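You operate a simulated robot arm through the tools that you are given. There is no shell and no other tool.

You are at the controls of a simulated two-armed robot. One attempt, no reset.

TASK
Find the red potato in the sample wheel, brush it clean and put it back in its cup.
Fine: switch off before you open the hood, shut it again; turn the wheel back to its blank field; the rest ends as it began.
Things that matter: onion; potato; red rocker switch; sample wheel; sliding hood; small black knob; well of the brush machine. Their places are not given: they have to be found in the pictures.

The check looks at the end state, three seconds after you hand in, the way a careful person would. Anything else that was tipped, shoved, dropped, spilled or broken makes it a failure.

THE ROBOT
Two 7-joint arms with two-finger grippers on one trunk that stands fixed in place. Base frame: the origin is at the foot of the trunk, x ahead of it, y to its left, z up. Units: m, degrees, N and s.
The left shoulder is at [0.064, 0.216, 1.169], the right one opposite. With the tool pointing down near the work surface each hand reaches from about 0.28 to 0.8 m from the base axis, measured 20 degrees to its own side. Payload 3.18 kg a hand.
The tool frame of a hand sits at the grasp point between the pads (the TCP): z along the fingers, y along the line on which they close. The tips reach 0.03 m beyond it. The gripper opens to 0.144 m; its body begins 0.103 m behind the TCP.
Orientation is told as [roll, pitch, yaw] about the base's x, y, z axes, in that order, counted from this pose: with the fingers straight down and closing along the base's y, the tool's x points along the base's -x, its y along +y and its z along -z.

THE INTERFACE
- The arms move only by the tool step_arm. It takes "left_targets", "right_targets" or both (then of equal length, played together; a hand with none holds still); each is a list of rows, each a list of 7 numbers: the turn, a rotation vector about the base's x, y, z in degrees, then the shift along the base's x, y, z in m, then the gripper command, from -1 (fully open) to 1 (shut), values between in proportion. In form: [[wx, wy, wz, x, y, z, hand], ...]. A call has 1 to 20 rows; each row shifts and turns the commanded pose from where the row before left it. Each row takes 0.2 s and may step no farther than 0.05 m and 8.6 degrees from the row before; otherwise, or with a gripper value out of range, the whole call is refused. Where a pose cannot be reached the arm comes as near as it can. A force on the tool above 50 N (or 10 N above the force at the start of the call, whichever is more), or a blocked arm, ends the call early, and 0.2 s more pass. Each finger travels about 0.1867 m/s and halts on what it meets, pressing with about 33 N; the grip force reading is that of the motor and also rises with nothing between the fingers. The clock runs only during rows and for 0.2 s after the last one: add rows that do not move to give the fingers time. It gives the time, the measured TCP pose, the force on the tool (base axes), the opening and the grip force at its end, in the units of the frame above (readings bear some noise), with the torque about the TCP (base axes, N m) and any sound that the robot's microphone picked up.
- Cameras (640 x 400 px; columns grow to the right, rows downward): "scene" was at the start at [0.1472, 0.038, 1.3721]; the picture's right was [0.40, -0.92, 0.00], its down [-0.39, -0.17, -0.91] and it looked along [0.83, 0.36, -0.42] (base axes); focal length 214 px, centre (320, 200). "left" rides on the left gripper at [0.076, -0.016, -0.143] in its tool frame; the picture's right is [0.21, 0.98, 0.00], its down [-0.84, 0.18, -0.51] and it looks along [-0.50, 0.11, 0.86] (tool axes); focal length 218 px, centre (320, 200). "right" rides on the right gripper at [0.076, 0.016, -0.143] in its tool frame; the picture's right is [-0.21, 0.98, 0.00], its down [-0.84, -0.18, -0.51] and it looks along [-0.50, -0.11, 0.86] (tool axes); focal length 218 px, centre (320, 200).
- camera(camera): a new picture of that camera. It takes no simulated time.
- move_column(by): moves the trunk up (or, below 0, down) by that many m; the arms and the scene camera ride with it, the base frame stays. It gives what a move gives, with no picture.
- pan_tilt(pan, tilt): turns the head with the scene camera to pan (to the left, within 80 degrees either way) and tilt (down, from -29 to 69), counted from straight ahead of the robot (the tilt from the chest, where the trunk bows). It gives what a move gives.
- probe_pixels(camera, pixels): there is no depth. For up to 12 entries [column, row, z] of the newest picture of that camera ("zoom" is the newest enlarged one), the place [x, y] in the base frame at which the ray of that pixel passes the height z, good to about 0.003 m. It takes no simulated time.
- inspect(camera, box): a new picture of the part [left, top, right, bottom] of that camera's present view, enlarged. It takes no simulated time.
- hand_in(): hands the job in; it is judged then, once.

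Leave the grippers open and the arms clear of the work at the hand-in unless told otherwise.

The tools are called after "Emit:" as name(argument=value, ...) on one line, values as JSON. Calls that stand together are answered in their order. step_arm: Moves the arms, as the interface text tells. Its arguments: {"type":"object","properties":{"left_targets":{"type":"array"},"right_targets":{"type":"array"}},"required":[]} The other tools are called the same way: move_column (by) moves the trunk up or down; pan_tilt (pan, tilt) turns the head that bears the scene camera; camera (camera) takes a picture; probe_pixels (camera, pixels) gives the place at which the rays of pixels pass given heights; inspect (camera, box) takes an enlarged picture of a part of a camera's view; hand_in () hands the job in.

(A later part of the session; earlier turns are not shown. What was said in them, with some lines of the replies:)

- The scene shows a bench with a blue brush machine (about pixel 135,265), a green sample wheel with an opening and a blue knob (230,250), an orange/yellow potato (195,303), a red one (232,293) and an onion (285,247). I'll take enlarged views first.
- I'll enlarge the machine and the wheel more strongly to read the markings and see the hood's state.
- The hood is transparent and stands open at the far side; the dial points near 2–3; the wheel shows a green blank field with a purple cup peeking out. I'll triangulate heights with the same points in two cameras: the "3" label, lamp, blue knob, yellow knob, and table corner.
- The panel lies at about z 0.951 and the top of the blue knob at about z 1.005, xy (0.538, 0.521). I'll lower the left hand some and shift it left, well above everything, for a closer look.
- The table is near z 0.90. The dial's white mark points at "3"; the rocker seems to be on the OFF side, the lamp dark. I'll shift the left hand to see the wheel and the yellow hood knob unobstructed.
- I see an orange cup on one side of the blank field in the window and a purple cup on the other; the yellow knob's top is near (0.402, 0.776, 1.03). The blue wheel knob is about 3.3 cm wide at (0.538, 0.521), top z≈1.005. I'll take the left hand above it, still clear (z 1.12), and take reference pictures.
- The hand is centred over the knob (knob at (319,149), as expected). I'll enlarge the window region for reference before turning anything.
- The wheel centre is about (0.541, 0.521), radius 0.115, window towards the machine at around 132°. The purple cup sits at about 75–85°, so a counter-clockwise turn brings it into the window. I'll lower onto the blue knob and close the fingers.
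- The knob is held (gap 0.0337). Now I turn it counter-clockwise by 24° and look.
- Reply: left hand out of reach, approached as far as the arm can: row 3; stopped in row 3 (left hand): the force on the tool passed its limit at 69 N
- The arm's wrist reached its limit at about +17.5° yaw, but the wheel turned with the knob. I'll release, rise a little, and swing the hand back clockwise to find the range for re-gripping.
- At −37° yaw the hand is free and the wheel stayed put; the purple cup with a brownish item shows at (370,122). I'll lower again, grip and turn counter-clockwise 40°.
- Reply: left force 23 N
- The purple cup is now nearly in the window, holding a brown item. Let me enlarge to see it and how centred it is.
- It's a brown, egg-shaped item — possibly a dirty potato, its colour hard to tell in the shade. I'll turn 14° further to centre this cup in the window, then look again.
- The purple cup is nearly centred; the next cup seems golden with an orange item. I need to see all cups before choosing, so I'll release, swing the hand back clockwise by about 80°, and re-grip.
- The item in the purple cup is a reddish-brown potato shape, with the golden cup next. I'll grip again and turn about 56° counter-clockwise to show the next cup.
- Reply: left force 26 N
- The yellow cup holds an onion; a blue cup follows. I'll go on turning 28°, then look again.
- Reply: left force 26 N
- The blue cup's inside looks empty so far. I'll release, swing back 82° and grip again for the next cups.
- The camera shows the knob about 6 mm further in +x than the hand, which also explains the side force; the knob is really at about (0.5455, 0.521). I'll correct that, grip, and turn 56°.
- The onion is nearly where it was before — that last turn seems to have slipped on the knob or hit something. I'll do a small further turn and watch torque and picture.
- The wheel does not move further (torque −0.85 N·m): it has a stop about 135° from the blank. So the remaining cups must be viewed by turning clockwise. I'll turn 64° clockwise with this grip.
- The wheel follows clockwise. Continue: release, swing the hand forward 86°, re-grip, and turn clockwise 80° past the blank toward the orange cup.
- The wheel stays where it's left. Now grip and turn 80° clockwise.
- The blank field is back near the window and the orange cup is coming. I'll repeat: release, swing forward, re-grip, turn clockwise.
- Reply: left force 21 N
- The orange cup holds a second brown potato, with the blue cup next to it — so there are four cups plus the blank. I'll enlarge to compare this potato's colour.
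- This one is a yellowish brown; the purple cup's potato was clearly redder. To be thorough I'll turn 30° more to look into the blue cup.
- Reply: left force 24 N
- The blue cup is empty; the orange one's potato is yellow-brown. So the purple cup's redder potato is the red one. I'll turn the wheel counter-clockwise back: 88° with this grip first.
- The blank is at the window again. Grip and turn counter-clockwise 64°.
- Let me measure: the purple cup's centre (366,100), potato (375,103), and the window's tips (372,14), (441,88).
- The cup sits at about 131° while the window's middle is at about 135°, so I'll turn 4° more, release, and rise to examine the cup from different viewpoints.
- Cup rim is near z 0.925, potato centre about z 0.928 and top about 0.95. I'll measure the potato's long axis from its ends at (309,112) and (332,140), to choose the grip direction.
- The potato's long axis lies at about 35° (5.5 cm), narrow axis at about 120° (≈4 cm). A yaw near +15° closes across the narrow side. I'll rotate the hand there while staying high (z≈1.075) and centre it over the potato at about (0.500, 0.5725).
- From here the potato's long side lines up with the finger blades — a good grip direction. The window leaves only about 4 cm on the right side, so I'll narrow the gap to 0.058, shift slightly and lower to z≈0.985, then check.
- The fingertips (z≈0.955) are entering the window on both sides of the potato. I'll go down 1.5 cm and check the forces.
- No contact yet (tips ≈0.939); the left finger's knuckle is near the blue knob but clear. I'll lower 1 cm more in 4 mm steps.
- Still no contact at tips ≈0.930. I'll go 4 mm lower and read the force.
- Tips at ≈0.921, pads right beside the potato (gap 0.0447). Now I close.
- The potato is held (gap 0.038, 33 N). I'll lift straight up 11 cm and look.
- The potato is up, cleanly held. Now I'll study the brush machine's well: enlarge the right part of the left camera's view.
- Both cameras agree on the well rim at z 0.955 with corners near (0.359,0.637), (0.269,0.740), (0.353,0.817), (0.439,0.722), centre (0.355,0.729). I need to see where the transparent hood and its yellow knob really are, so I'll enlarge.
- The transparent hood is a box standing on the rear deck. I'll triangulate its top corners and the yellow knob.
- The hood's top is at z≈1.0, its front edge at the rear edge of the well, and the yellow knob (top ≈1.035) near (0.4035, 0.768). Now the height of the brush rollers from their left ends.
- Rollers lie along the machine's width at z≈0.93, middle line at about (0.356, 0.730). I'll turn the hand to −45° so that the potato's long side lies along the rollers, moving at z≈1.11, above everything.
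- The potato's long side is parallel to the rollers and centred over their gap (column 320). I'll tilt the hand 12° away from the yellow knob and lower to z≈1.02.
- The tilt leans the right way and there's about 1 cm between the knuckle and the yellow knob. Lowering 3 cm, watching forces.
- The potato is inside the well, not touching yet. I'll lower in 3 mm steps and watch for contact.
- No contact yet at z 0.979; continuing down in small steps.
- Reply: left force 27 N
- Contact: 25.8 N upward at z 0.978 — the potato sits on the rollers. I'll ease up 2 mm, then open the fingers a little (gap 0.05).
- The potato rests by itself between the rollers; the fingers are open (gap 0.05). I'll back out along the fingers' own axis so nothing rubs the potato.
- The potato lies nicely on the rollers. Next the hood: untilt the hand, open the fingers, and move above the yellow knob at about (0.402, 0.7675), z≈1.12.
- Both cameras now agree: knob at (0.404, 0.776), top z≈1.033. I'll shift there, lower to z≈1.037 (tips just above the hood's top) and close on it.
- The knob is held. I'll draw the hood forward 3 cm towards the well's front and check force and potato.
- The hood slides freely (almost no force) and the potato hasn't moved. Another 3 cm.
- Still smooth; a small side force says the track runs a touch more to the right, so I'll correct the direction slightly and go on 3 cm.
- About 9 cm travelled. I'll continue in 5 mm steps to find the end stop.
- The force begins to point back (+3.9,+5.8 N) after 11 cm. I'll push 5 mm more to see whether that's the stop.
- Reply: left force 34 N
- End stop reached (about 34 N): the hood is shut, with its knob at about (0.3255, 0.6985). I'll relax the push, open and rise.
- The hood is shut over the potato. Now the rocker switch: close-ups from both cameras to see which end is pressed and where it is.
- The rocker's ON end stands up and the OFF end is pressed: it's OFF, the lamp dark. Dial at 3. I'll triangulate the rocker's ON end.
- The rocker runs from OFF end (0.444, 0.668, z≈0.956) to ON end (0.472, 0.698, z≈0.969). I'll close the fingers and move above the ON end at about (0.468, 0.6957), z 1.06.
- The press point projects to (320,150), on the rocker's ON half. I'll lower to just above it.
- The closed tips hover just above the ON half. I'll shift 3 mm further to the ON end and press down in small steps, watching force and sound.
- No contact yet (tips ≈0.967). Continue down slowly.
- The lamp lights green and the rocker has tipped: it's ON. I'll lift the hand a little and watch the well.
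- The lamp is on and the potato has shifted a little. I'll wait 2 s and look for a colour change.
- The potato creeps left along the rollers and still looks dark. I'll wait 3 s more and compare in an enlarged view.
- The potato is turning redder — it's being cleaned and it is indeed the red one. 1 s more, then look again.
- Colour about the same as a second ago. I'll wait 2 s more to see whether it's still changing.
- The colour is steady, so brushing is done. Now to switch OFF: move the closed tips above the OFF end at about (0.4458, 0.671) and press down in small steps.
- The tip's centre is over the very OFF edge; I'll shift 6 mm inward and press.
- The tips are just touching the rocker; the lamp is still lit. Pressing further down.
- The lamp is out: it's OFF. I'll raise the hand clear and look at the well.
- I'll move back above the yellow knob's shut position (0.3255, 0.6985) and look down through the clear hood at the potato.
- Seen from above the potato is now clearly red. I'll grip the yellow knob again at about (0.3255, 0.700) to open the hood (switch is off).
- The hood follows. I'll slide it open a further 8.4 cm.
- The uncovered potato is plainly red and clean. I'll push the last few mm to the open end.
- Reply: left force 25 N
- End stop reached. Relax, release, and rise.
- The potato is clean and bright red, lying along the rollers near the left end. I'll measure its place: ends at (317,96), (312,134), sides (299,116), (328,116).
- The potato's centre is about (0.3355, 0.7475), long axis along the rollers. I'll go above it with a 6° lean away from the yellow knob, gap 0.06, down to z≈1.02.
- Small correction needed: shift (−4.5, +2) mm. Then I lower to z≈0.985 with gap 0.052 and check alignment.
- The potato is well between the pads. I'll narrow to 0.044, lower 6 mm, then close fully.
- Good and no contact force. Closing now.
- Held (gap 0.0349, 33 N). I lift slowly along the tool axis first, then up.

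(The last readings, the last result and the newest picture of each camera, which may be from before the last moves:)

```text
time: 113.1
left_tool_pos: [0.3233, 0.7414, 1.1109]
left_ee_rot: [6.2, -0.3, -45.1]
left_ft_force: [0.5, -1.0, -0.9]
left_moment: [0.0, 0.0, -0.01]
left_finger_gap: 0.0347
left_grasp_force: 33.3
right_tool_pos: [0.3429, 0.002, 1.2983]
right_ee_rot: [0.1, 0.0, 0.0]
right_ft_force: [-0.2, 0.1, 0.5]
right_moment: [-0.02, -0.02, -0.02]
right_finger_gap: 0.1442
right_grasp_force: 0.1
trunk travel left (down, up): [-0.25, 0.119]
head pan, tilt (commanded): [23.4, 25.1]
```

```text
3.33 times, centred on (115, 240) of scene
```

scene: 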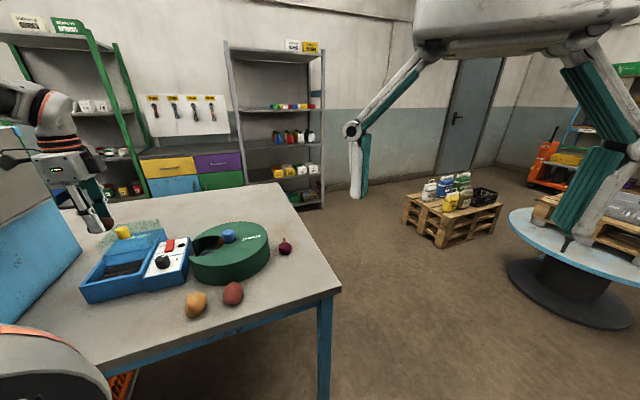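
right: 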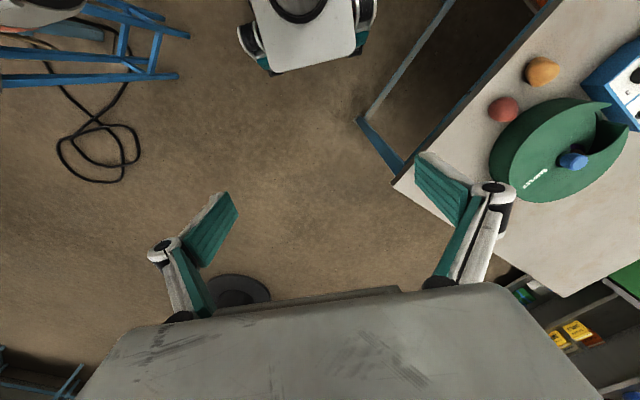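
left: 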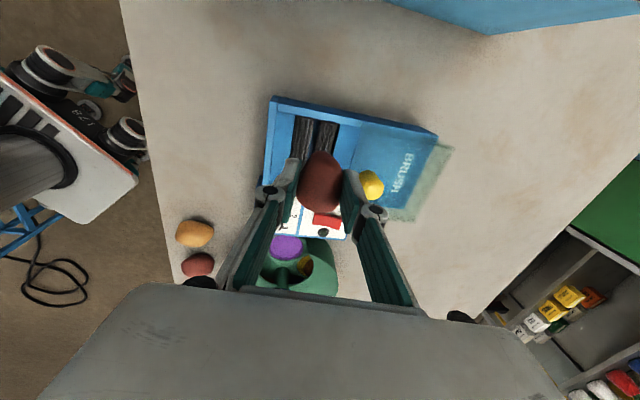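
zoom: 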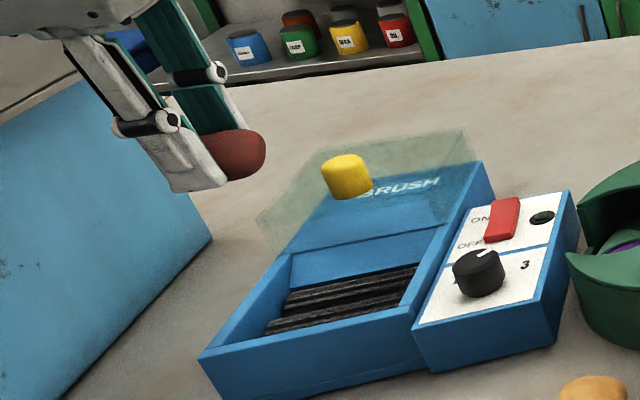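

The potato is up. I'll enlarge to see how it sits between the fingers now.

Emit:
inspect(camera="scene", box=[70, 195, 140, 245])

Emit:
inspect(camera="left", box=[260, 130, 380, 230])

```text
8.00 times, centred on (105, 220) of scene
```

zoom: 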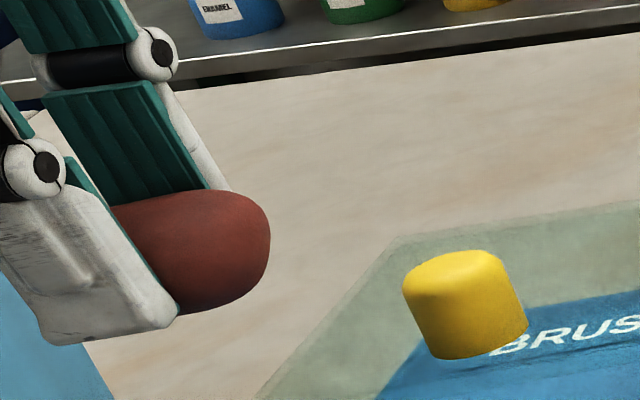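

```text
4.00 times, centred on (320, 180) of left
```

zoom: 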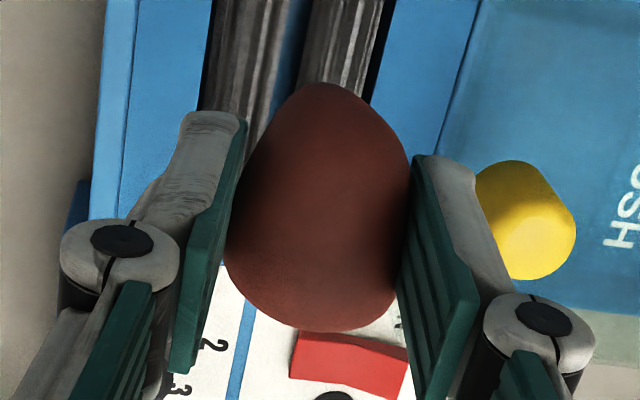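

The potato sits about 1 cm below the tips, nearly centred. I'll undo the tilt and carry it back over the purple cup, turning to +15° yaw at z≈1.12.

Emit:
step_arm(left_targets=[[-4.2, 4.26, 0, 0, 0, 0.01, 1], [0, 0, 7.5, 0.0213, -0.02155, 0, 1], [0, 0, 7.5, 0.0213, -0.02155, 0, 1], [0, 0, 7.5, 0.0213, -0.02155, 0, 1], [0, 0, 7.5, 0.0213, -0.02155, 0, 1], [0, 0, 7.5, 0.0213, -0.02155, 0, 1], [0, 0, 7.5, 0.0213, -0.02155, 0, 1], [0, 0, 7.5, 0.0213, -0.02155, 0, 1], [0, 0, 7.5, 0.0213, -0.02155, 0, 1], [0, 0, 0, 0, 0, -0.03, 1], [0, 0, 0, 0, 0, -0.03, 1], [0, 0, 0, 0, 0, 0, 1]])

Emit:
camera(camera="left")

Emit:
inspect(camera="left", box=[240, 80, 400, 220])

Emit:
inspect(camera="scene", box=[165, 190, 275, 280])

```text
time: 115.7
left_tool_pos: [0.4964, 0.5687, 1.0626]
left_ee_rot: [0.2, -0.2, 14.9]
left_ft_force: [-0.4, 0.6, -0.4]
left_moment: [0.01, -0.03, -0.02]
left_finger_gap: 0.0344
left_grasp_force: 33.1
right_tool_pos: [0.342, 0.0019, 1.2993]
right_ee_rot: [0.0, 0.0, 0.0]
right_ft_force: [0.0, 0.4, -0.6]
right_moment: [-0.02, -0.02, -0.02]
right_finger_gap: 0.144
right_grasp_force: 0.0
trunk travel left (down, up): [-0.25, 0.119]
head pan, tilt (commanded): [23.4, 25.1]
```

```text
taken
```

left: 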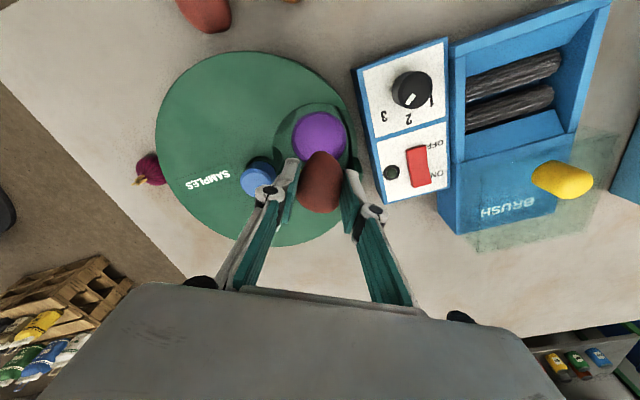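

```text
2.86 times, centred on (320, 150) of left
```

zoom: 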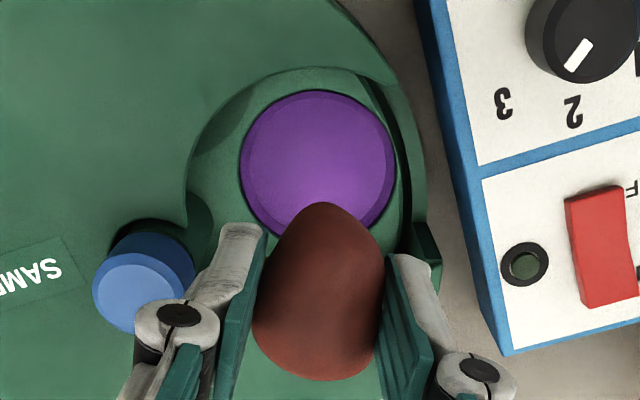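

```text
4.44 times, centred on (220, 235) of scene
```

zoom: 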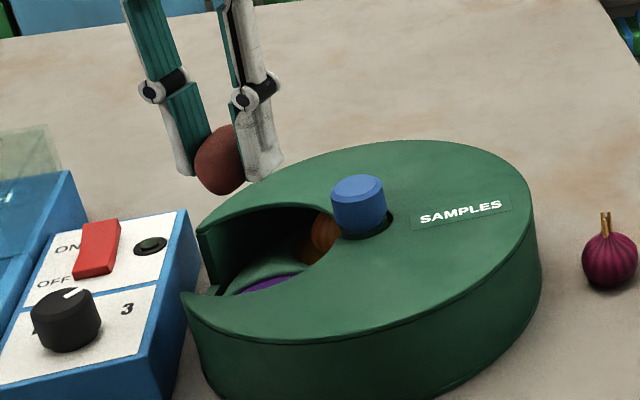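

The cup centre lies about 8 mm further up in this view than the potato's centre, so I'll shift (−7, −2) mm and lower to z≈0.99 for a check.

Emit:
step_arm(left_targets=[[0, 0, 0, -0.007, -0.002, 0, 1], [0, 0, 0, 0, 0, -0.03, 1], [0, 0, 0, 0, 0, -0.025, 1], [0, 0, 0, 0, 0, -0.015, 1], [0, 0, 0, 0, 0, 0, 1]])

Emit:
inspect(camera="left", box=[240, 80, 400, 220])

Emit:
inspect(camera="scene", box=[180, 210, 260, 280])

```text
time: 116.9
left_tool_pos: [0.4887, 0.5664, 0.993]
left_ee_rot: [0.3, -0.2, 15.0]
left_ft_force: [0.8, 0.3, -0.3]
left_moment: [0.01, 0.0, -0.02]
left_finger_gap: 0.0344
left_grasp_force: 33.2
right_tool_pos: [0.3422, -0.0003, 1.2982]
right_ee_rot: [0.0, 0.0, -0.1]
right_ft_force: [0.2, -1.1, 1.0]
right_moment: [0.0, -0.03, -0.01]
right_finger_gap: 0.1438
right_grasp_force: 0.1
trunk travel left (down, up): [-0.25, 0.119]
head pan, tilt (commanded): [23.4, 25.1]
```

```text
2.86 times, centred on (320, 150) of left
```

zoom: 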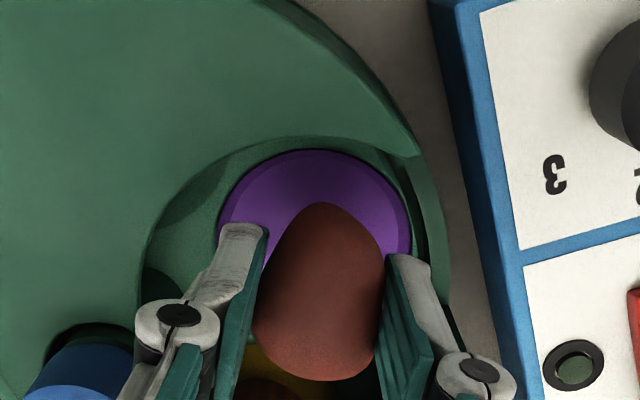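

```text
5.71 times, centred on (220, 245) of scene
```

zoom: 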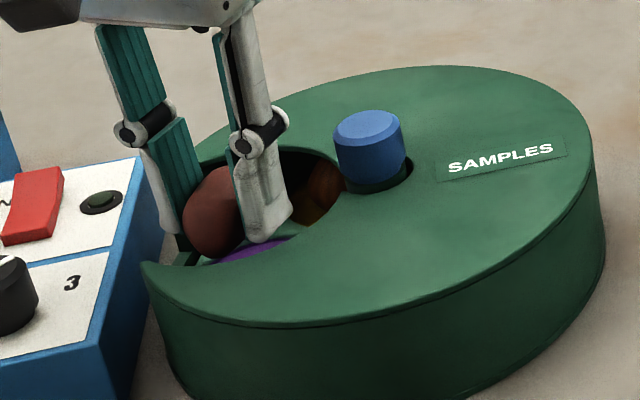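

The potato is now aligned over the cup. I'll lower 3 cm, checking force, then continue in small steps.

Emit:
step_arm(left_targets=[[0, 0, 0, 0, -0.0005, -0.01, 1], [0, 0, 0, 0, -0.0005, -0.01, 1], [0, 0, 0, 0, 0, -0.008, 1], [0, 0, 0, 0, 0, 0, 1]])

Emit:
inspect(camera="left", box=[240, 80, 400, 220])

Emit:
inspect(camera="scene", box=[180, 210, 260, 280])

```text
time: 117.9
left_tool_pos: [0.4881, 0.5657, 0.9635]
left_ee_rot: [0.3, -0.2, 14.8]
left_ft_force: [-0.7, 0.2, 0.1]
left_moment: [0.01, -0.01, 0.03]
left_finger_gap: 0.0346
left_grasp_force: 33.0
right_tool_pos: [0.3429, 0.0001, 1.2974]
right_ee_rot: [0.0, 0.0, 0.0]
right_ft_force: [-0.4, 0.2, 0.4]
right_moment: [0.0, 0.01, -0.03]
right_finger_gap: 0.1437
right_grasp_force: 0.1
trunk travel left (down, up): [-0.25, 0.119]
head pan, tilt (commanded): [23.4, 25.1]
```

```text
2.86 times, centred on (320, 150) of left
```

zoom: 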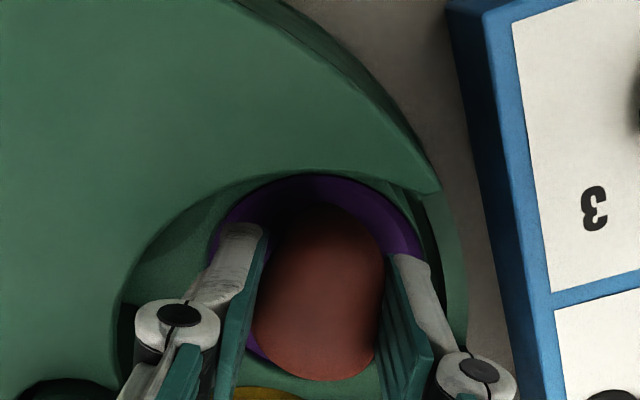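

```text
5.71 times, centred on (220, 245) of scene
```

zoom: 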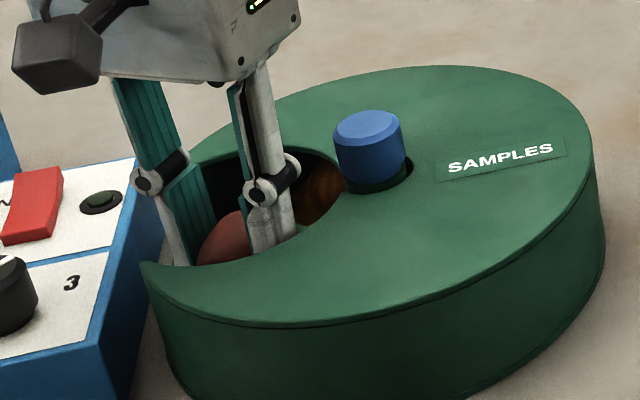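

Aligned with the cup. Now lowering in small steps until it touches.

Emit:
step_arm(left_targets=[[0, 0, 0, -0.0015, -0.0005, -0.003, 1], [0, 0, 0, 0, 0, -0.003, 1], [0, 0, 0, 0, 0, 0, 1]])

Emit:
step_arm(left_targets=[[0, 0, 0, 0, 0, -0.003, 1], [0, 0, 0, 0, 0, 0, 1]])

Emit:
step_arm(left_targets=[[0, 0, 0, 0, 0, -0.003, 1], [0, 0, 0, 0, 0, 0, 1]])

```text
time: 118.7
left_tool_pos: [0.4862, 0.5655, 0.9565]
left_ee_rot: [0.2, -0.2, 14.9]
left_ft_force: [0.1, -0.2, -0.4]
left_moment: [0.0, 0.03, 0.02]
left_finger_gap: 0.0345
left_grasp_force: 32.6
right_tool_pos: [0.3407, 0.0013, 1.2976]
right_ee_rot: [0.0, -0.1, 0.0]
right_ft_force: [-0.1, 0.4, -0.5]
right_moment: [0.0, 0.02, 0.0]
right_finger_gap: 0.1439
right_grasp_force: 0.1
trunk travel left (down, up): [-0.25, 0.119]
head pan, tilt (commanded): [23.4, 25.1]
```

```text
time: 119.3
left_tool_pos: [0.4866, 0.5669, 0.9548]
left_ee_rot: [0.2, -0.3, 14.9]
left_ft_force: [0.0, 0.3, 0.3]
left_moment: [0.02, -0.01, 0.01]
left_finger_gap: 0.0346
left_grasp_force: 33.1
right_tool_pos: [0.3433, 0.0014, 1.2977]
right_ee_rot: [0.1, 0.0, 0.0]
right_ft_force: [0.3, -0.2, 0.2]
right_moment: [-0.04, 0.01, -0.01]
right_finger_gap: 0.1439
right_grasp_force: 0.3
trunk travel left (down, up): [-0.25, 0.119]
head pan, tilt (commanded): [23.4, 25.1]
```

```text
time: 119.9
left_tool_pos: [0.4881, 0.5664, 0.9535]
left_ee_rot: [0.2, -0.3, 14.8]
left_ft_force: [-0.5, 0.6, 4.9]
left_moment: [0.05, 0.04, 0.01]
left_finger_gap: 0.0342
left_grasp_force: 32.5
right_tool_pos: [0.3417, 0.0009, 1.2982]
right_ee_rot: [0.1, 0.0, 0.0]
right_ft_force: [0.1, 0.5, -0.3]
right_moment: [0.0, -0.04, 0.0]
right_finger_gap: 0.1439
right_grasp_force: 0.1
trunk travel left (down, up): [-0.25, 0.119]
head pan, tilt (commanded): [23.4, 25.1]
```

The potato touches the cup (4.9 N). I open the fingers a little (gap ≈0.046).

Emit:
step_arm(left_targets=[[0, 0, 0, 0, 0, 0, 0.5], [0, 0, 0, 0, 0, 0, 0.4], [0, 0, 0, 0, 0, 0, 0.36], [0, 0, 0, 0, 0, 0, 0.36]])

Emit:
inspect(camera="left", box=[240, 80, 400, 220])

Emit:
inspect(camera="scene", box=[180, 210, 260, 280])

```text
time: 120.9
left_tool_pos: [0.4873, 0.5662, 0.9515]
left_ee_rot: [0.3, -0.2, 14.9]
left_ft_force: [0.5, -0.3, 0.0]
left_moment: [-0.03, 0.02, -0.01]
left_finger_gap: 0.0463
left_grasp_force: 0.1
right_tool_pos: [0.3428, 0.001, 1.2984]
right_ee_rot: [0.0, 0.1, -0.1]
right_ft_force: [0.4, 0.1, 0.0]
right_moment: [-0.04, 0.01, 0.03]
right_finger_gap: 0.144
right_grasp_force: 0.1
trunk travel left (down, up): [-0.25, 0.119]
head pan, tilt (commanded): [23.4, 25.1]
```

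```text
2.86 times, centred on (320, 150) of left
```

zoom: 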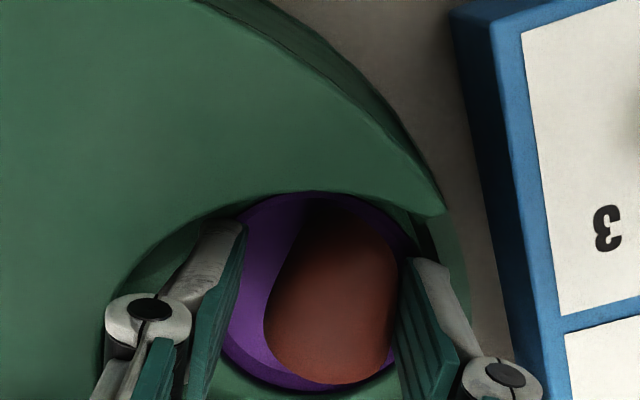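

```text
5.71 times, centred on (220, 245) of scene
```

zoom: 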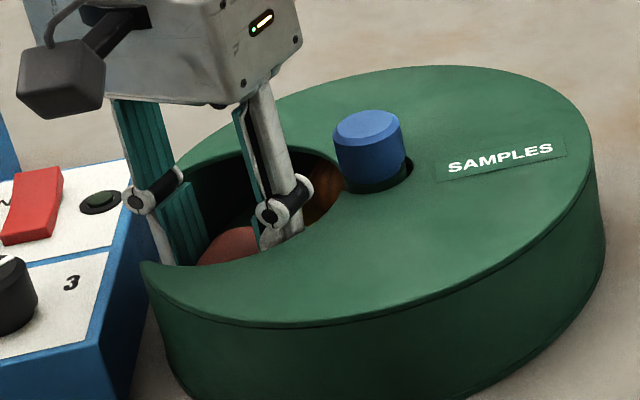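

The potato settled into the purple cup. I'll shift the hand 1.5 mm to give both sides clearance and lift straight up.

Emit:
step_arm(left_targets=[[0, 0, 0, -0.0004, 0.0015, 0.002, 0.36], [0, 0, 0, 0, 0, 0.008, 0.34], [0, 0, 0, 0, 0, 0.015, 0.3], [0, 0, 0, 0, 0, 0.03, 0.3], [0, 0, 0, 0, 0, 0.04, 0.3], [0, 0, 0, 0, 0, 0.03, 0.1], [0, 0, 0, 0, 0, 0, 0]])

Emit:
camera(camera="left")

Emit:
inspect(camera="left", box=[240, 60, 400, 220])

Emit:
inspect(camera="scene", box=[180, 210, 260, 280])

```text
time: 122.5
left_tool_pos: [0.4873, 0.5668, 1.0778]
left_ee_rot: [0.2, -0.2, 15.0]
left_ft_force: [0.3, 0.0, -0.2]
left_moment: [0.0, 0.0, -0.04]
left_finger_gap: 0.0721
left_grasp_force: 0.1
right_tool_pos: [0.3429, 0.0013, 1.2981]
right_ee_rot: [0.1, 0.0, 0.0]
right_ft_force: [-0.2, 0.1, 0.5]
right_moment: [0.02, 0.01, 0.02]
right_finger_gap: 0.144
right_grasp_force: 0.0
trunk travel left (down, up): [-0.25, 0.119]
head pan, tilt (commanded): [23.4, 25.1]
```

```text
taken
```

left: 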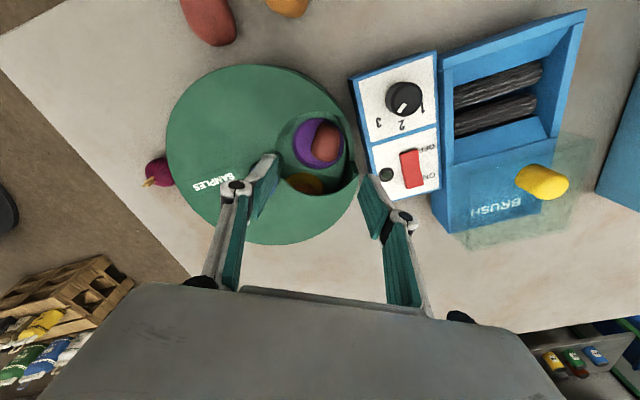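

```text
2.50 times, centred on (320, 140) of left
```

zoom: 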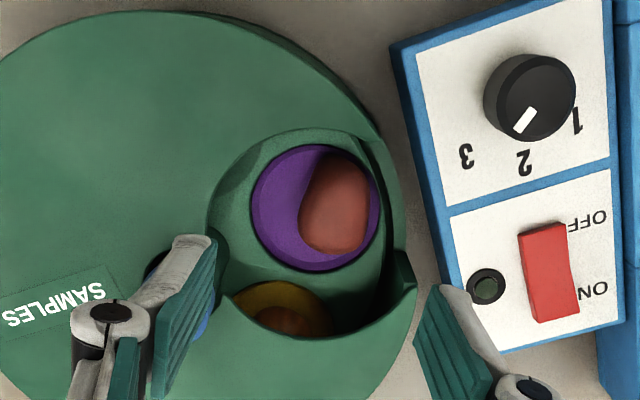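

```text
5.71 times, centred on (220, 245) of scene
```

zoom: 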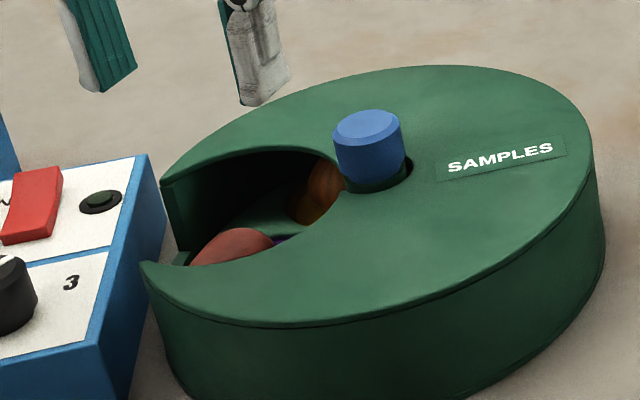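

The clean red potato lies in the purple cup. Next, turn the wheel back: move above the blue knob (0.5455, 0.521) at about +7° yaw and check alignment.

Emit:
step_arm(left_targets=[[0, 0, -4, 0.019, -0.015, 0, -0.2], [0, 0, -4, 0.019, -0.015, 0, -0.4], [0, 0, 0, 0.0195, -0.0155, -0.01, -0.4], [0, 0, 0, 0, 0, 0, -0.4]])

Emit:
camera(camera="left")

```text
time: 123.5
left_tool_pos: [0.5433, 0.5199, 1.0687]
left_ee_rot: [0.3, -0.3, 6.8]
left_ft_force: [0.4, 0.3, -0.3]
left_moment: [0.03, -0.01, -0.03]
left_finger_gap: 0.1006
left_grasp_force: 0.1
right_tool_pos: [0.3414, 0.0013, 1.2988]
right_ee_rot: [0.0, -0.1, 0.0]
right_ft_force: [-0.2, 0.6, -0.4]
right_moment: [-0.01, -0.01, -0.02]
right_finger_gap: 0.144
right_grasp_force: 0.1
trunk travel left (down, up): [-0.25, 0.119]
head pan, tilt (commanded): [23.4, 25.1]
```

```text
taken
```

left: 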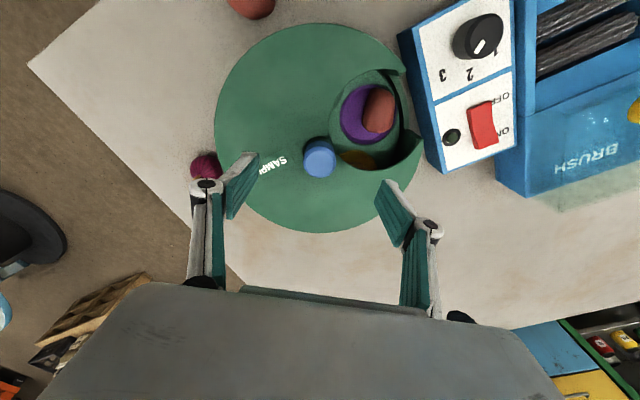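

The knob is centred. Lower, grip, and turn clockwise 64°.

Emit:
step_arm(left_targets=[[0, 0, 0, 0.002, 0.001, -0.03, -0.4], [0, 0, 0, 0, 0, -0.0235, -0.4], [0, 0, 0, 0, 0, 0, 0], [0, 0, 0, 0, 0, 0, 0.5], [0, 0, 0, 0, 0, 0, 1], [0, 0, 0, 0, 0, 0, 1], [0, 0, -8, 0, 0, 0, 1], [0, 0, -8, 0, 0, 0, 1], [0, 0, -8, 0, 0, 0, 1], [0, 0, -8, 0, 0, 0, 1], [0, 0, -8, 0, 0, 0, 1], [0, 0, -8, 0, 0, 0, 1], [0, 0, -8, 0, 0, 0, 1], [0, 0, -8, 0, 0, 0, 1], [0, 0, 0, 0, 0, 0, 1]])

Emit:
camera(camera="left")

Emit:
inspect(camera="scene", box=[180, 210, 260, 280])

```text
time: 126.7
left_tool_pos: [0.5472, 0.5209, 1.0143]
left_ee_rot: [0.3, -0.2, -57.1]
left_ft_force: [4.0, -18.6, -0.4]
left_moment: [-0.72, -0.21, -0.08]
left_finger_gap: 0.0336
left_grasp_force: 44.9
right_tool_pos: [0.3422, -0.0012, 1.2972]
right_ee_rot: [0.1, 0.0, 0.0]
right_ft_force: [0.8, -0.4, -0.2]
right_moment: [0.0, 0.03, 0.01]
right_finger_gap: 0.1442
right_grasp_force: 0.0
trunk travel left (down, up): [-0.25, 0.119]
head pan, tilt (commanded): [23.4, 25.1]
```

```text
taken
```

left: 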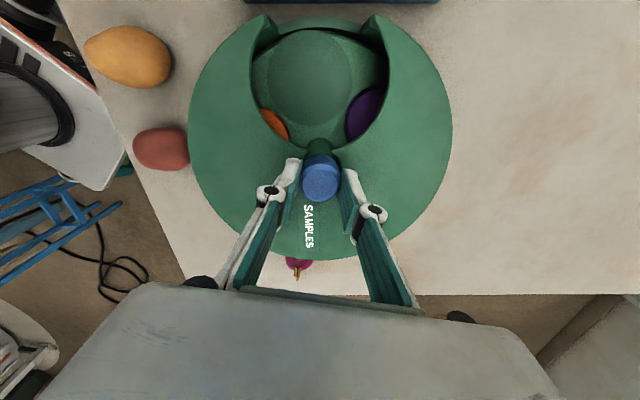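

```text
5.71 times, centred on (220, 245) of scene
```

zoom: 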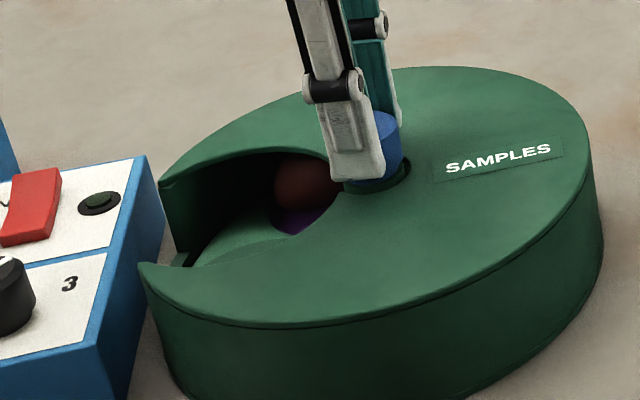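

The blank is back in the window and this view looks straight along the window's axis. I'll enlarge to judge how centred it is.

Emit:
inspect(camera="left", box=[230, 5, 410, 205])

```text
2.00 times, centred on (320, 105) of left
```

zoom: 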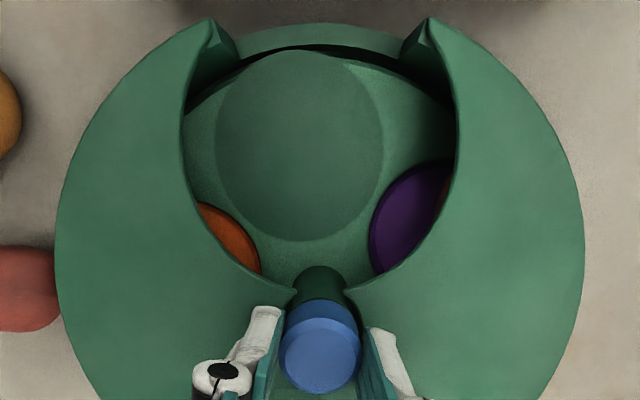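

The blank disc is about 20 px left of the window's middle — roughly 7° still to go clockwise. I'll turn 6.5° more.

Emit:
step_arm(left_targets=[[0, 0, -6.5, 0, 0, 0, 1], [0, 0, 0, 0, 0, 0, 1], [0, 0, 0, 0, 0, 0, 1]])

Emit:
inspect(camera="left", box=[230, 5, 410, 205])

```text
time: 127.5
left_tool_pos: [0.5473, 0.5206, 1.0145]
left_ee_rot: [0.3, -0.1, -63.5]
left_ft_force: [8.4, -19.1, -1.8]
left_moment: [-0.48, -0.27, -0.08]
left_finger_gap: 0.0336
left_grasp_force: 44.6
right_tool_pos: [0.3433, -0.0006, 1.2975]
right_ee_rot: [0.1, 0.0, 0.0]
right_ft_force: [-0.2, -0.5, 0.2]
right_moment: [-0.02, -0.02, 0.0]
right_finger_gap: 0.1438
right_grasp_force: 0.1
trunk travel left (down, up): [-0.25, 0.119]
head pan, tilt (commanded): [23.4, 25.1]
```

```text
2.00 times, centred on (320, 105) of left
```

zoom: 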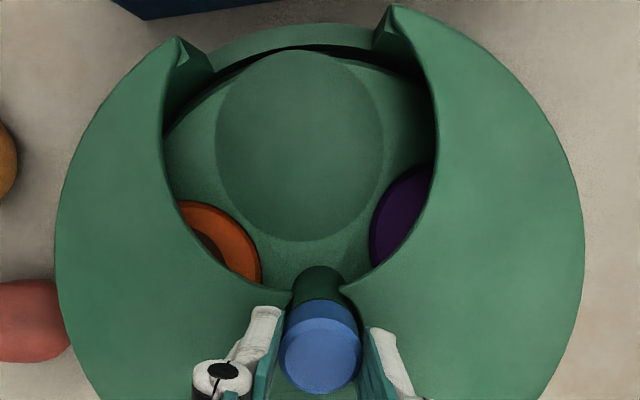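

The disc is now centred in the window (299 against 300). I'll release, rise and go to the reference pose (yaw 0 above the knob) to compare with the first picture.

Emit:
step_arm(left_targets=[[0, 0, 0, 0, 0, 0, 0], [0, 0, 0, 0, 0, 0, -0.4], [0, 0, 0, -0.002, 0, 0.03, -0.4], [0, 0, 8, -0.002, 0, 0.03, -0.4], [0, 0, 8, -0.002, 0, 0.03, -0.6], [0, 0, 8, 0, 0, 0.008, -0.8], [0, 0, 8, 0, 0, 0, -1], [0, 0, 8, 0, 0, 0, -1], [0, 0, 8, 0, 0, 0, -1], [0, 0, 8, 0, 0, 0, -1], [0, 0, 7.5, 0, 0, 0, -1], [0, 0, 0, 0, 0, 0, -1]])

Emit:
camera(camera="left")

Emit:
inspect(camera="left", box=[300, 50, 420, 170])

Emit:
inspect(camera="scene", box=[185, 220, 275, 290])

```text
time: 130.1
left_tool_pos: [0.5408, 0.5233, 1.1119]
left_ee_rot: [0.2, -0.2, 0.0]
left_ft_force: [0.5, -0.6, -0.9]
left_moment: [0.01, 0.0, 0.0]
left_finger_gap: 0.144
left_grasp_force: 0.1
right_tool_pos: [0.3432, 0.0013, 1.2973]
right_ee_rot: [0.1, -0.1, 0.0]
right_ft_force: [0.6, -0.2, 0.5]
right_moment: [0.01, 0.03, -0.04]
right_finger_gap: 0.1442
right_grasp_force: 0.0
trunk travel left (down, up): [-0.25, 0.119]
head pan, tilt (commanded): [23.4, 25.1]
```

```text
taken
```

left: 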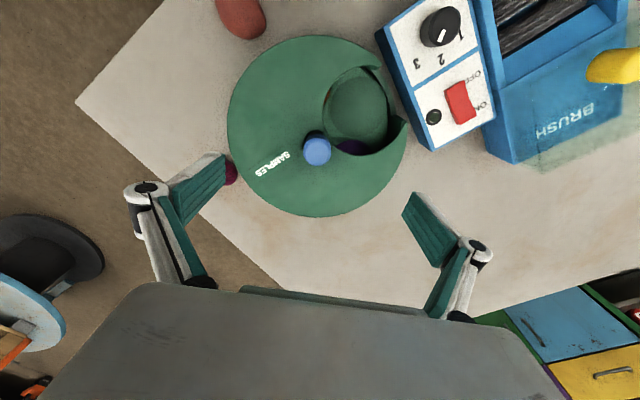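

```text
3.33 times, centred on (360, 110) of left
```

zoom: 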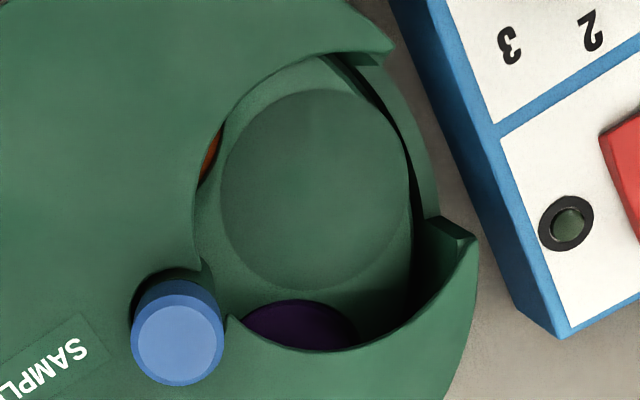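

```text
5.71 times, centred on (230, 255) of scene
```

zoom: 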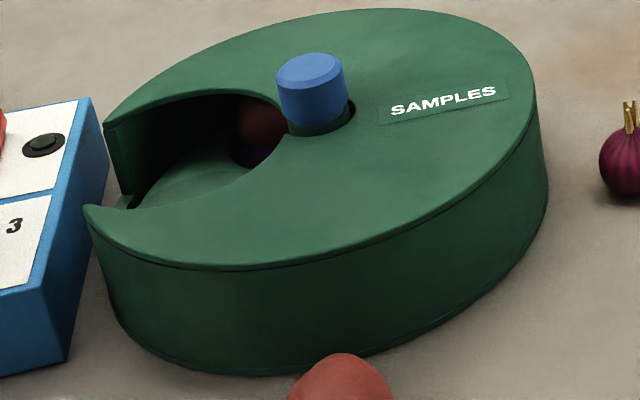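

The view matches the first reference picture almost exactly: the blank is back. Now the hood: move above the yellow knob at (0.404, 0.776), yaw −45°, z≈1.12.

Emit:
step_arm(left_targets=[[0, 0, -7.5, -0.0195, 0.0361, 0.005, -0.6], [0, 0, -7.5, -0.0195, 0.0361, 0, -0.2], [0, 0, -7.5, -0.0195, 0.0361, 0, -0.2], [0, 0, -7.5, -0.0195, 0.0361, 0, -0.2], [0, 0, -7.5, -0.0195, 0.0361, 0, -0.2], [0, 0, -7.5, -0.0195, 0.0361, 0, -0.2], [0, 0, 0, -0.0195, 0.0361, 0, -0.2], [0, 0, 0, 0, 0, 0, -0.2]])

Emit:
camera(camera="left")

Emit:
inspect(camera="left", box=[280, 100, 380, 190])

Emit:
inspect(camera="scene", box=[65, 180, 205, 310])

```text
time: 131.9
left_tool_pos: [0.4027, 0.7747, 1.1174]
left_ee_rot: [0.2, -0.2, -45.0]
left_ft_force: [0.0, -0.4, 0.2]
left_moment: [-0.04, 0.01, 0.01]
left_finger_gap: 0.0865
left_grasp_force: 0.0
right_tool_pos: [0.3422, -0.0011, 1.2973]
right_ee_rot: [0.0, 0.1, 0.0]
right_ft_force: [0.3, -0.2, -0.2]
right_moment: [0.05, 0.0, 0.02]
right_finger_gap: 0.1439
right_grasp_force: 0.0
trunk travel left (down, up): [-0.25, 0.119]
head pan, tilt (commanded): [23.4, 25.1]
```

```text
taken
```

left: 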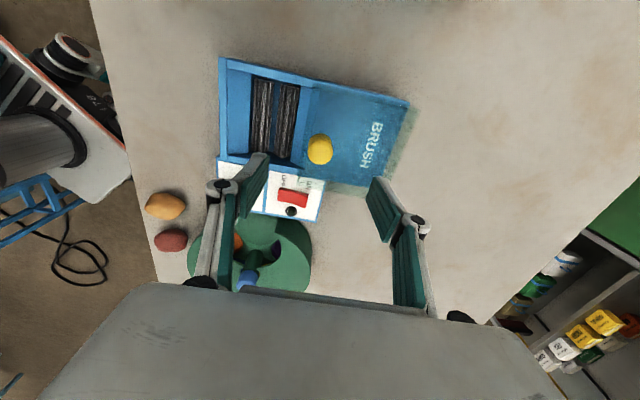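

```text
4.44 times, centred on (330, 145) of left
```

zoom: 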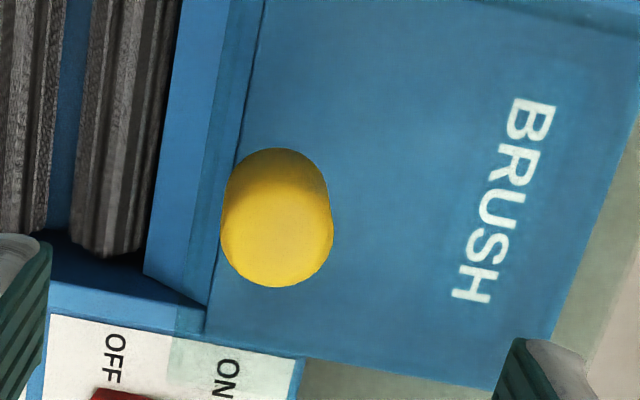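

```text
3.08 times, centred on (135, 245) of scene
```

zoom: 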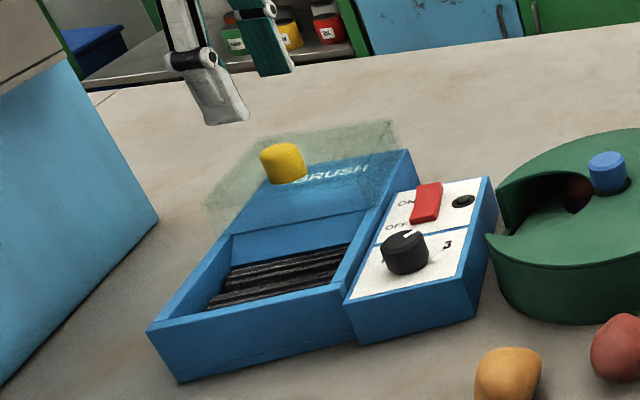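

The knob is exactly centred under the hand. Lower, grip, and draw the hood shut.

Emit:
step_arm(left_targets=[[0, 0, 0, 0, 0, -0.02, -0.2], [0, 0, 0, 0, 0, -0.03, -0.2], [0, 0, 0, 0, 0, -0.029, -0.2], [0, 0, 0, 0, 0, 0, 0.2], [0, 0, 0, 0, 0, 0, 0.5], [0, 0, 0, 0, 0, 0, 0.8], [0, 0, 0, 0, 0, 0, 0.8], [0, 0, 0, -0.0084, -0.0085, 0, 0.8], [0, 0, 0, -0.0084, -0.0085, 0, 0.8], [0, 0, 0, -0.0084, -0.0085, 0, 0.8], [0, 0, 0, -0.0084, -0.0085, 0, 0.8], [0, 0, 0, 0, 0, 0, 0.8]])

Emit:
inspect(camera="scene", box=[65, 180, 205, 310])

```text
time: 134.5
left_tool_pos: [0.3682, 0.7417, 1.0399]
left_ee_rot: [0.4, -0.2, -45.1]
left_ft_force: [-2.1, 2.0, 9.7]
left_moment: [-0.25, -0.14, -0.04]
left_finger_gap: 0.027
left_grasp_force: 45.3
right_tool_pos: [0.342, -0.0002, 1.2984]
right_ee_rot: [-0.1, -0.1, 0.1]
right_ft_force: [0.3, -0.3, 0.7]
right_moment: [0.0, 0.0, 0.0]
right_finger_gap: 0.1438
right_grasp_force: 0.0
trunk travel left (down, up): [-0.25, 0.119]
head pan, tilt (commanded): [23.4, 25.1]
```

```text
3.08 times, centred on (135, 245) of scene
```

zoom: 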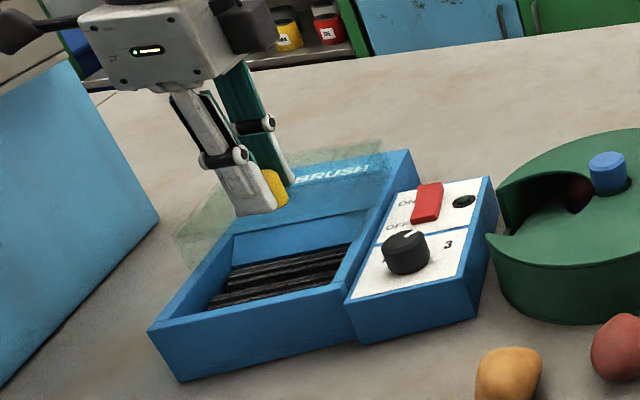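

Sliding well. Continue to the end stop, slower at the end.

Emit:
step_arm(left_targets=[[0, 0, 0, -0.0084, -0.0085, 0, 0.8], [0, 0, 0, -0.0084, -0.0085, 0, 0.8], [0, 0, 0, -0.0084, -0.0085, 0, 0.8], [0, 0, 0, -0.0084, -0.0085, 0, 0.8], [0, 0, 0, -0.0035, -0.0035, 0, 0.8], [0, 0, 0, -0.0035, -0.0035, 0, 0.8], [0, 0, 0, 0, 0, 0, 0.8]])

Emit:
inspect(camera="scene", box=[65, 180, 205, 310])

```text
time: 136.1
left_tool_pos: [0.3271, 0.6995, 1.0387]
left_ee_rot: [0.5, -0.2, -45.1]
left_ft_force: [-7.5, 5.0, 17.1]
left_moment: [0.83, 0.95, -0.06]
left_finger_gap: 0.0268
left_grasp_force: 44.5
right_tool_pos: [0.3408, -0.0009, 1.2997]
right_ee_rot: [0.1, -0.1, 0.0]
right_ft_force: [0.4, -0.1, 1.1]
right_moment: [0.01, 0.01, 0.0]
right_finger_gap: 0.1442
right_grasp_force: 0.1
trunk travel left (down, up): [-0.25, 0.119]
head pan, tilt (commanded): [23.4, 25.1]
```

```text
3.08 times, centred on (135, 245) of scene
```

zoom: 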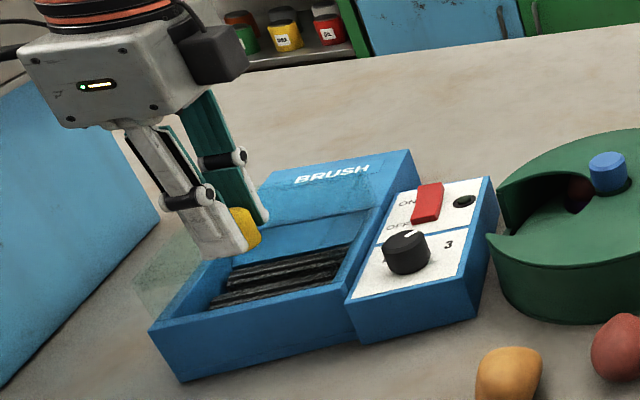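

Nearly there; I'll raise 2 mm to relieve the vertical force and push the last millimetres to the stop.

Emit:
step_arm(left_targets=[[0, 0, 0, -0.0008, -0.0022, 0.002, 0.8], [0, 0, 0, -0.0015, -0.0018, 0.001, 0.8], [0, 0, 0, 0, 0, 0, 0.8]])

Emit:
step_arm(left_targets=[[0, 0, 0, -0.0018, -0.0018, 0, 0.8], [0, 0, 0, 0, 0, 0, 0.8]])

```text
time: 136.9
left_tool_pos: [0.3271, 0.6976, 1.0399]
left_ee_rot: [0.2, -0.2, -45.1]
left_ft_force: [-4.3, 14.3, -5.8]
left_moment: [0.97, 0.45, 0.12]
left_finger_gap: 0.027
left_grasp_force: 45.1
right_tool_pos: [0.342, 0.0021, 1.2974]
right_ee_rot: [-0.1, 0.1, 0.1]
right_ft_force: [0.1, 0.8, -1.2]
right_moment: [0.04, 0.03, 0.01]
right_finger_gap: 0.1441
right_grasp_force: 0.1
trunk travel left (down, up): [-0.25, 0.119]
head pan, tilt (commanded): [23.4, 25.1]
```

```text
time: 137.5
left_tool_pos: [0.3242, 0.6977, 1.0386]
left_ee_rot: [0.3, -0.2, -45.2]
left_ft_force: [3.2, 26.9, -5.2]
left_moment: [0.59, -0.53, 0.02]
left_finger_gap: 0.0269
left_grasp_force: 45.2
right_tool_pos: [0.3437, 0.0039, 1.2984]
right_ee_rot: [-0.2, 0.0, 0.0]
right_ft_force: [0.0, 0.0, 0.3]
right_moment: [-0.03, 0.01, -0.01]
right_finger_gap: 0.1441
right_grasp_force: 0.0
trunk travel left (down, up): [-0.25, 0.119]
head pan, tilt (commanded): [23.4, 25.1]
```

The hood is at its stop (same place as before, u-force ≈21 N). Relax the forces, release and rise.

Emit:
step_arm(left_targets=[[0, 0, 0, -0.0007, 0.0035, 0, 0.8], [0, 0, 0, 0, 0, 0, 0.8]])

Emit:
step_arm(left_targets=[[0, 0, 0, 0, 0, 0, 0.4], [0, 0, 0, 0, 0, 0, 0], [0, 0, 0, 0, 0, 0, -0.2], [0, 0, 0, 0, 0, 0.04, -0.2], [0, 0, 0, 0, 0, 0.04, -0.4], [0, 0, 0, 0, 0, 0.04, -1], [0, 0, 0, 0, 0, 0, -1]])

Emit:
camera(camera="left")

Emit:
camera(camera="scene")

Emit:
inspect(camera="scene", box=[65, 200, 295, 330])

```text
time: 138.1
left_tool_pos: [0.3265, 0.6986, 1.039]
left_ee_rot: [0.1, -0.4, -45.1]
left_ft_force: [10.0, 12.3, -4.4]
left_moment: [0.69, 0.13, -0.26]
left_finger_gap: 0.0268
left_grasp_force: 45.6
right_tool_pos: [0.3442, 0.0015, 1.2956]
right_ee_rot: [-0.1, 0.0, 0.0]
right_ft_force: [0.2, -0.2, 0.3]
right_moment: [-0.02, 0.03, -0.02]
right_finger_gap: 0.1443
right_grasp_force: 0.0
trunk travel left (down, up): [-0.25, 0.119]
head pan, tilt (commanded): [23.4, 25.1]
```

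```text
time: 139.7
left_tool_pos: [0.3264, 0.6996, 1.1611]
left_ee_rot: [0.2, -0.2, -45.0]
left_ft_force: [0.3, 0.0, 0.6]
left_moment: [-0.04, 0.03, -0.01]
left_finger_gap: 0.1437
left_grasp_force: 0.1
right_tool_pos: [0.3439, 0.0026, 1.298]
right_ee_rot: [0.0, 0.1, 0.0]
right_ft_force: [0.7, -0.4, 0.6]
right_moment: [-0.03, 0.02, 0.03]
right_finger_gap: 0.1441
right_grasp_force: 0.1
trunk travel left (down, up): [-0.25, 0.119]
head pan, tilt (commanded): [23.4, 25.1]
```

```text
taken
```

left: 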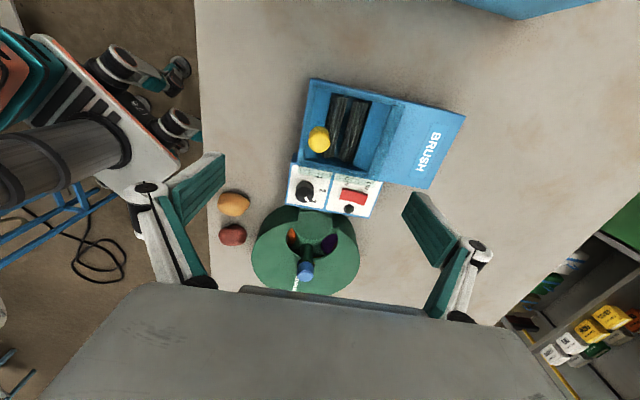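

```text
taken
```

scene: 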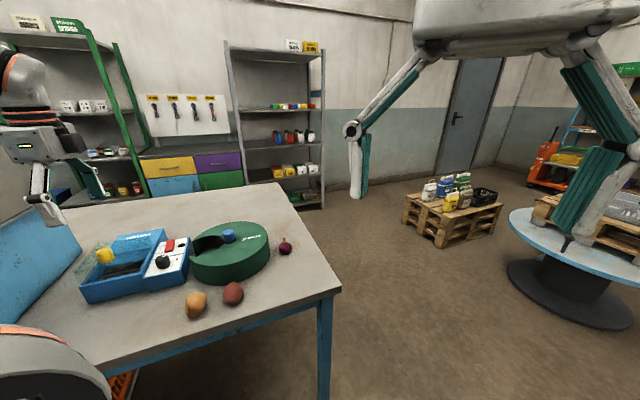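

```text
2.78 times, centred on (180, 265) of scene
```

zoom: 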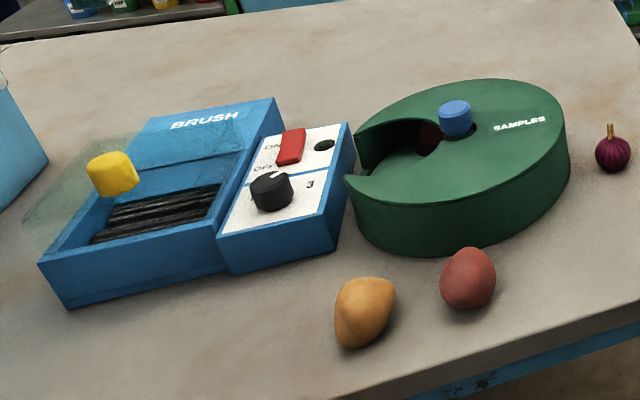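

Everything looks right: hood shut, rocker OFF, lamp dark, dial at 3 as before, wheel at its blank. I'll bring the left hand back to its starting pose, clear of the work.

Emit:
step_arm(left_targets=[[0, 0, 0, 0, 0, 0.04, -1], [0, 0, 7.5, 0.0026, -0.0321, 0.014, -1], [0, 0, 7.5, 0.0026, -0.0321, 0.014, -1], [0, 0, 7.5, 0.0026, -0.0321, 0.014, -1], [0, 0, 7.5, 0.0026, -0.0321, 0.014, -1], [0, 0, 7.5, 0.0026, -0.0321, 0.014, -1], [0, 0, 7.5, 0.0026, -0.0321, 0.014, -1], [0, 0, 0, 0, 0, 0, -1]])

Emit:
camera(camera="left")

Emit:
inspect(camera="left", box=[230, 80, 490, 250])

Emit:
inspect(camera="scene", box=[180, 215, 280, 290])

```text
time: 141.5
left_tool_pos: [0.3405, 0.5073, 1.2861]
left_ee_rot: [0.2, -0.1, 0.0]
left_ft_force: [0.2, 0.0, -0.5]
left_moment: [-0.02, -0.03, 0.01]
left_finger_gap: 0.1435
left_grasp_force: 0.1
right_tool_pos: [0.3409, 0.0013, 1.2965]
right_ee_rot: [-0.1, -0.1, 0.0]
right_ft_force: [0.1, 1.3, 0.2]
right_moment: [-0.02, 0.02, 0.03]
right_finger_gap: 0.144
right_grasp_force: 0.1
trunk travel left (down, up): [-0.25, 0.119]
head pan, tilt (commanded): [23.4, 25.1]
```

```text
taken
```

left: 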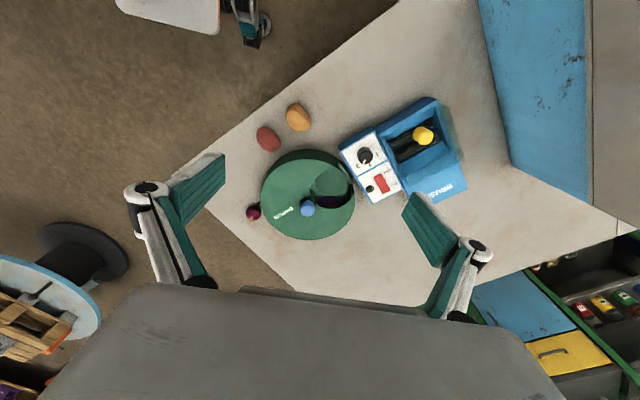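

```text
2.35 times, centred on (360, 165) of left
```

zoom: 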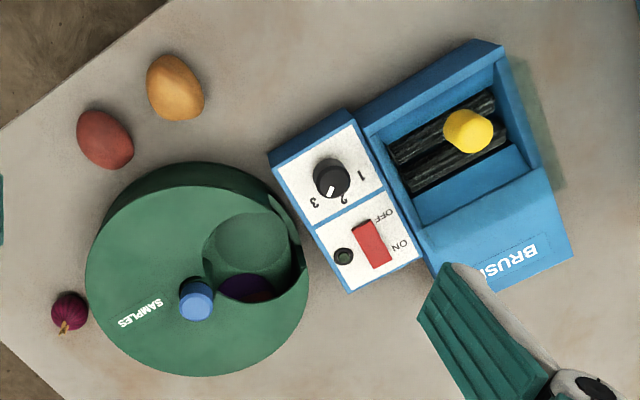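

```text
5.33 times, centred on (230, 252) of scene
```

zoom: 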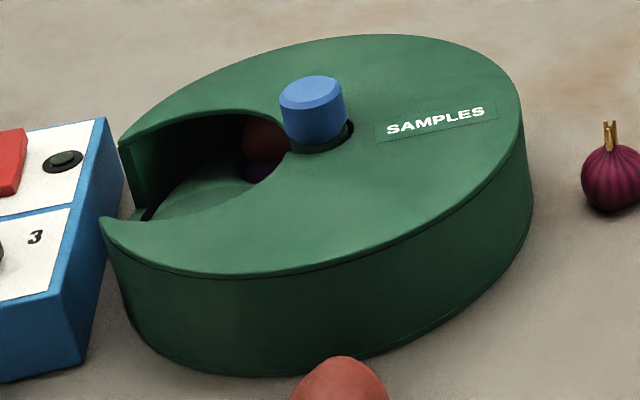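

The picture matches the start: blank field in the window, table items untouched, dial as it was. The differences are the shut hood and the clean red potato in the purple cup. The switch is off, both grippers are open and the arms are clear, so I'm handing in.

Emit:
hand_in()

```text
The job is handed in.
```

The red potato is brushed clean and back in its purple cup in the sample wheel. I have handed the job in but have no verdict yet.

- **Finding it:** The wheel holds four cups and a blank field. The blue cup is empty, the yellow one holds an onion, and the orange and purple ones held brown, dirty potatoes. I chose the purple cup's potato because it looked redder, and it came out red when brushed.
- **Brushing:** It ran for about 12 seconds with the hood shut. I switched the machine off before opening the hood.
- **End state:** The hood is shut and the red rocker switch is off with its lamp dark. The wheel is back at its blank field, matching the first picture almost exactly.
- **Left as found:** The small black knob is still at 3. The onion and the two potatoes on the table look unmoved. Both grippers are open, the left hand is back at its starting pose and the right hand was never used.

- **Potato position:** It sits against the outer side of its cup rather than in the middle.
- **Hood:** It stood open at the start; I shut it because the task said to.
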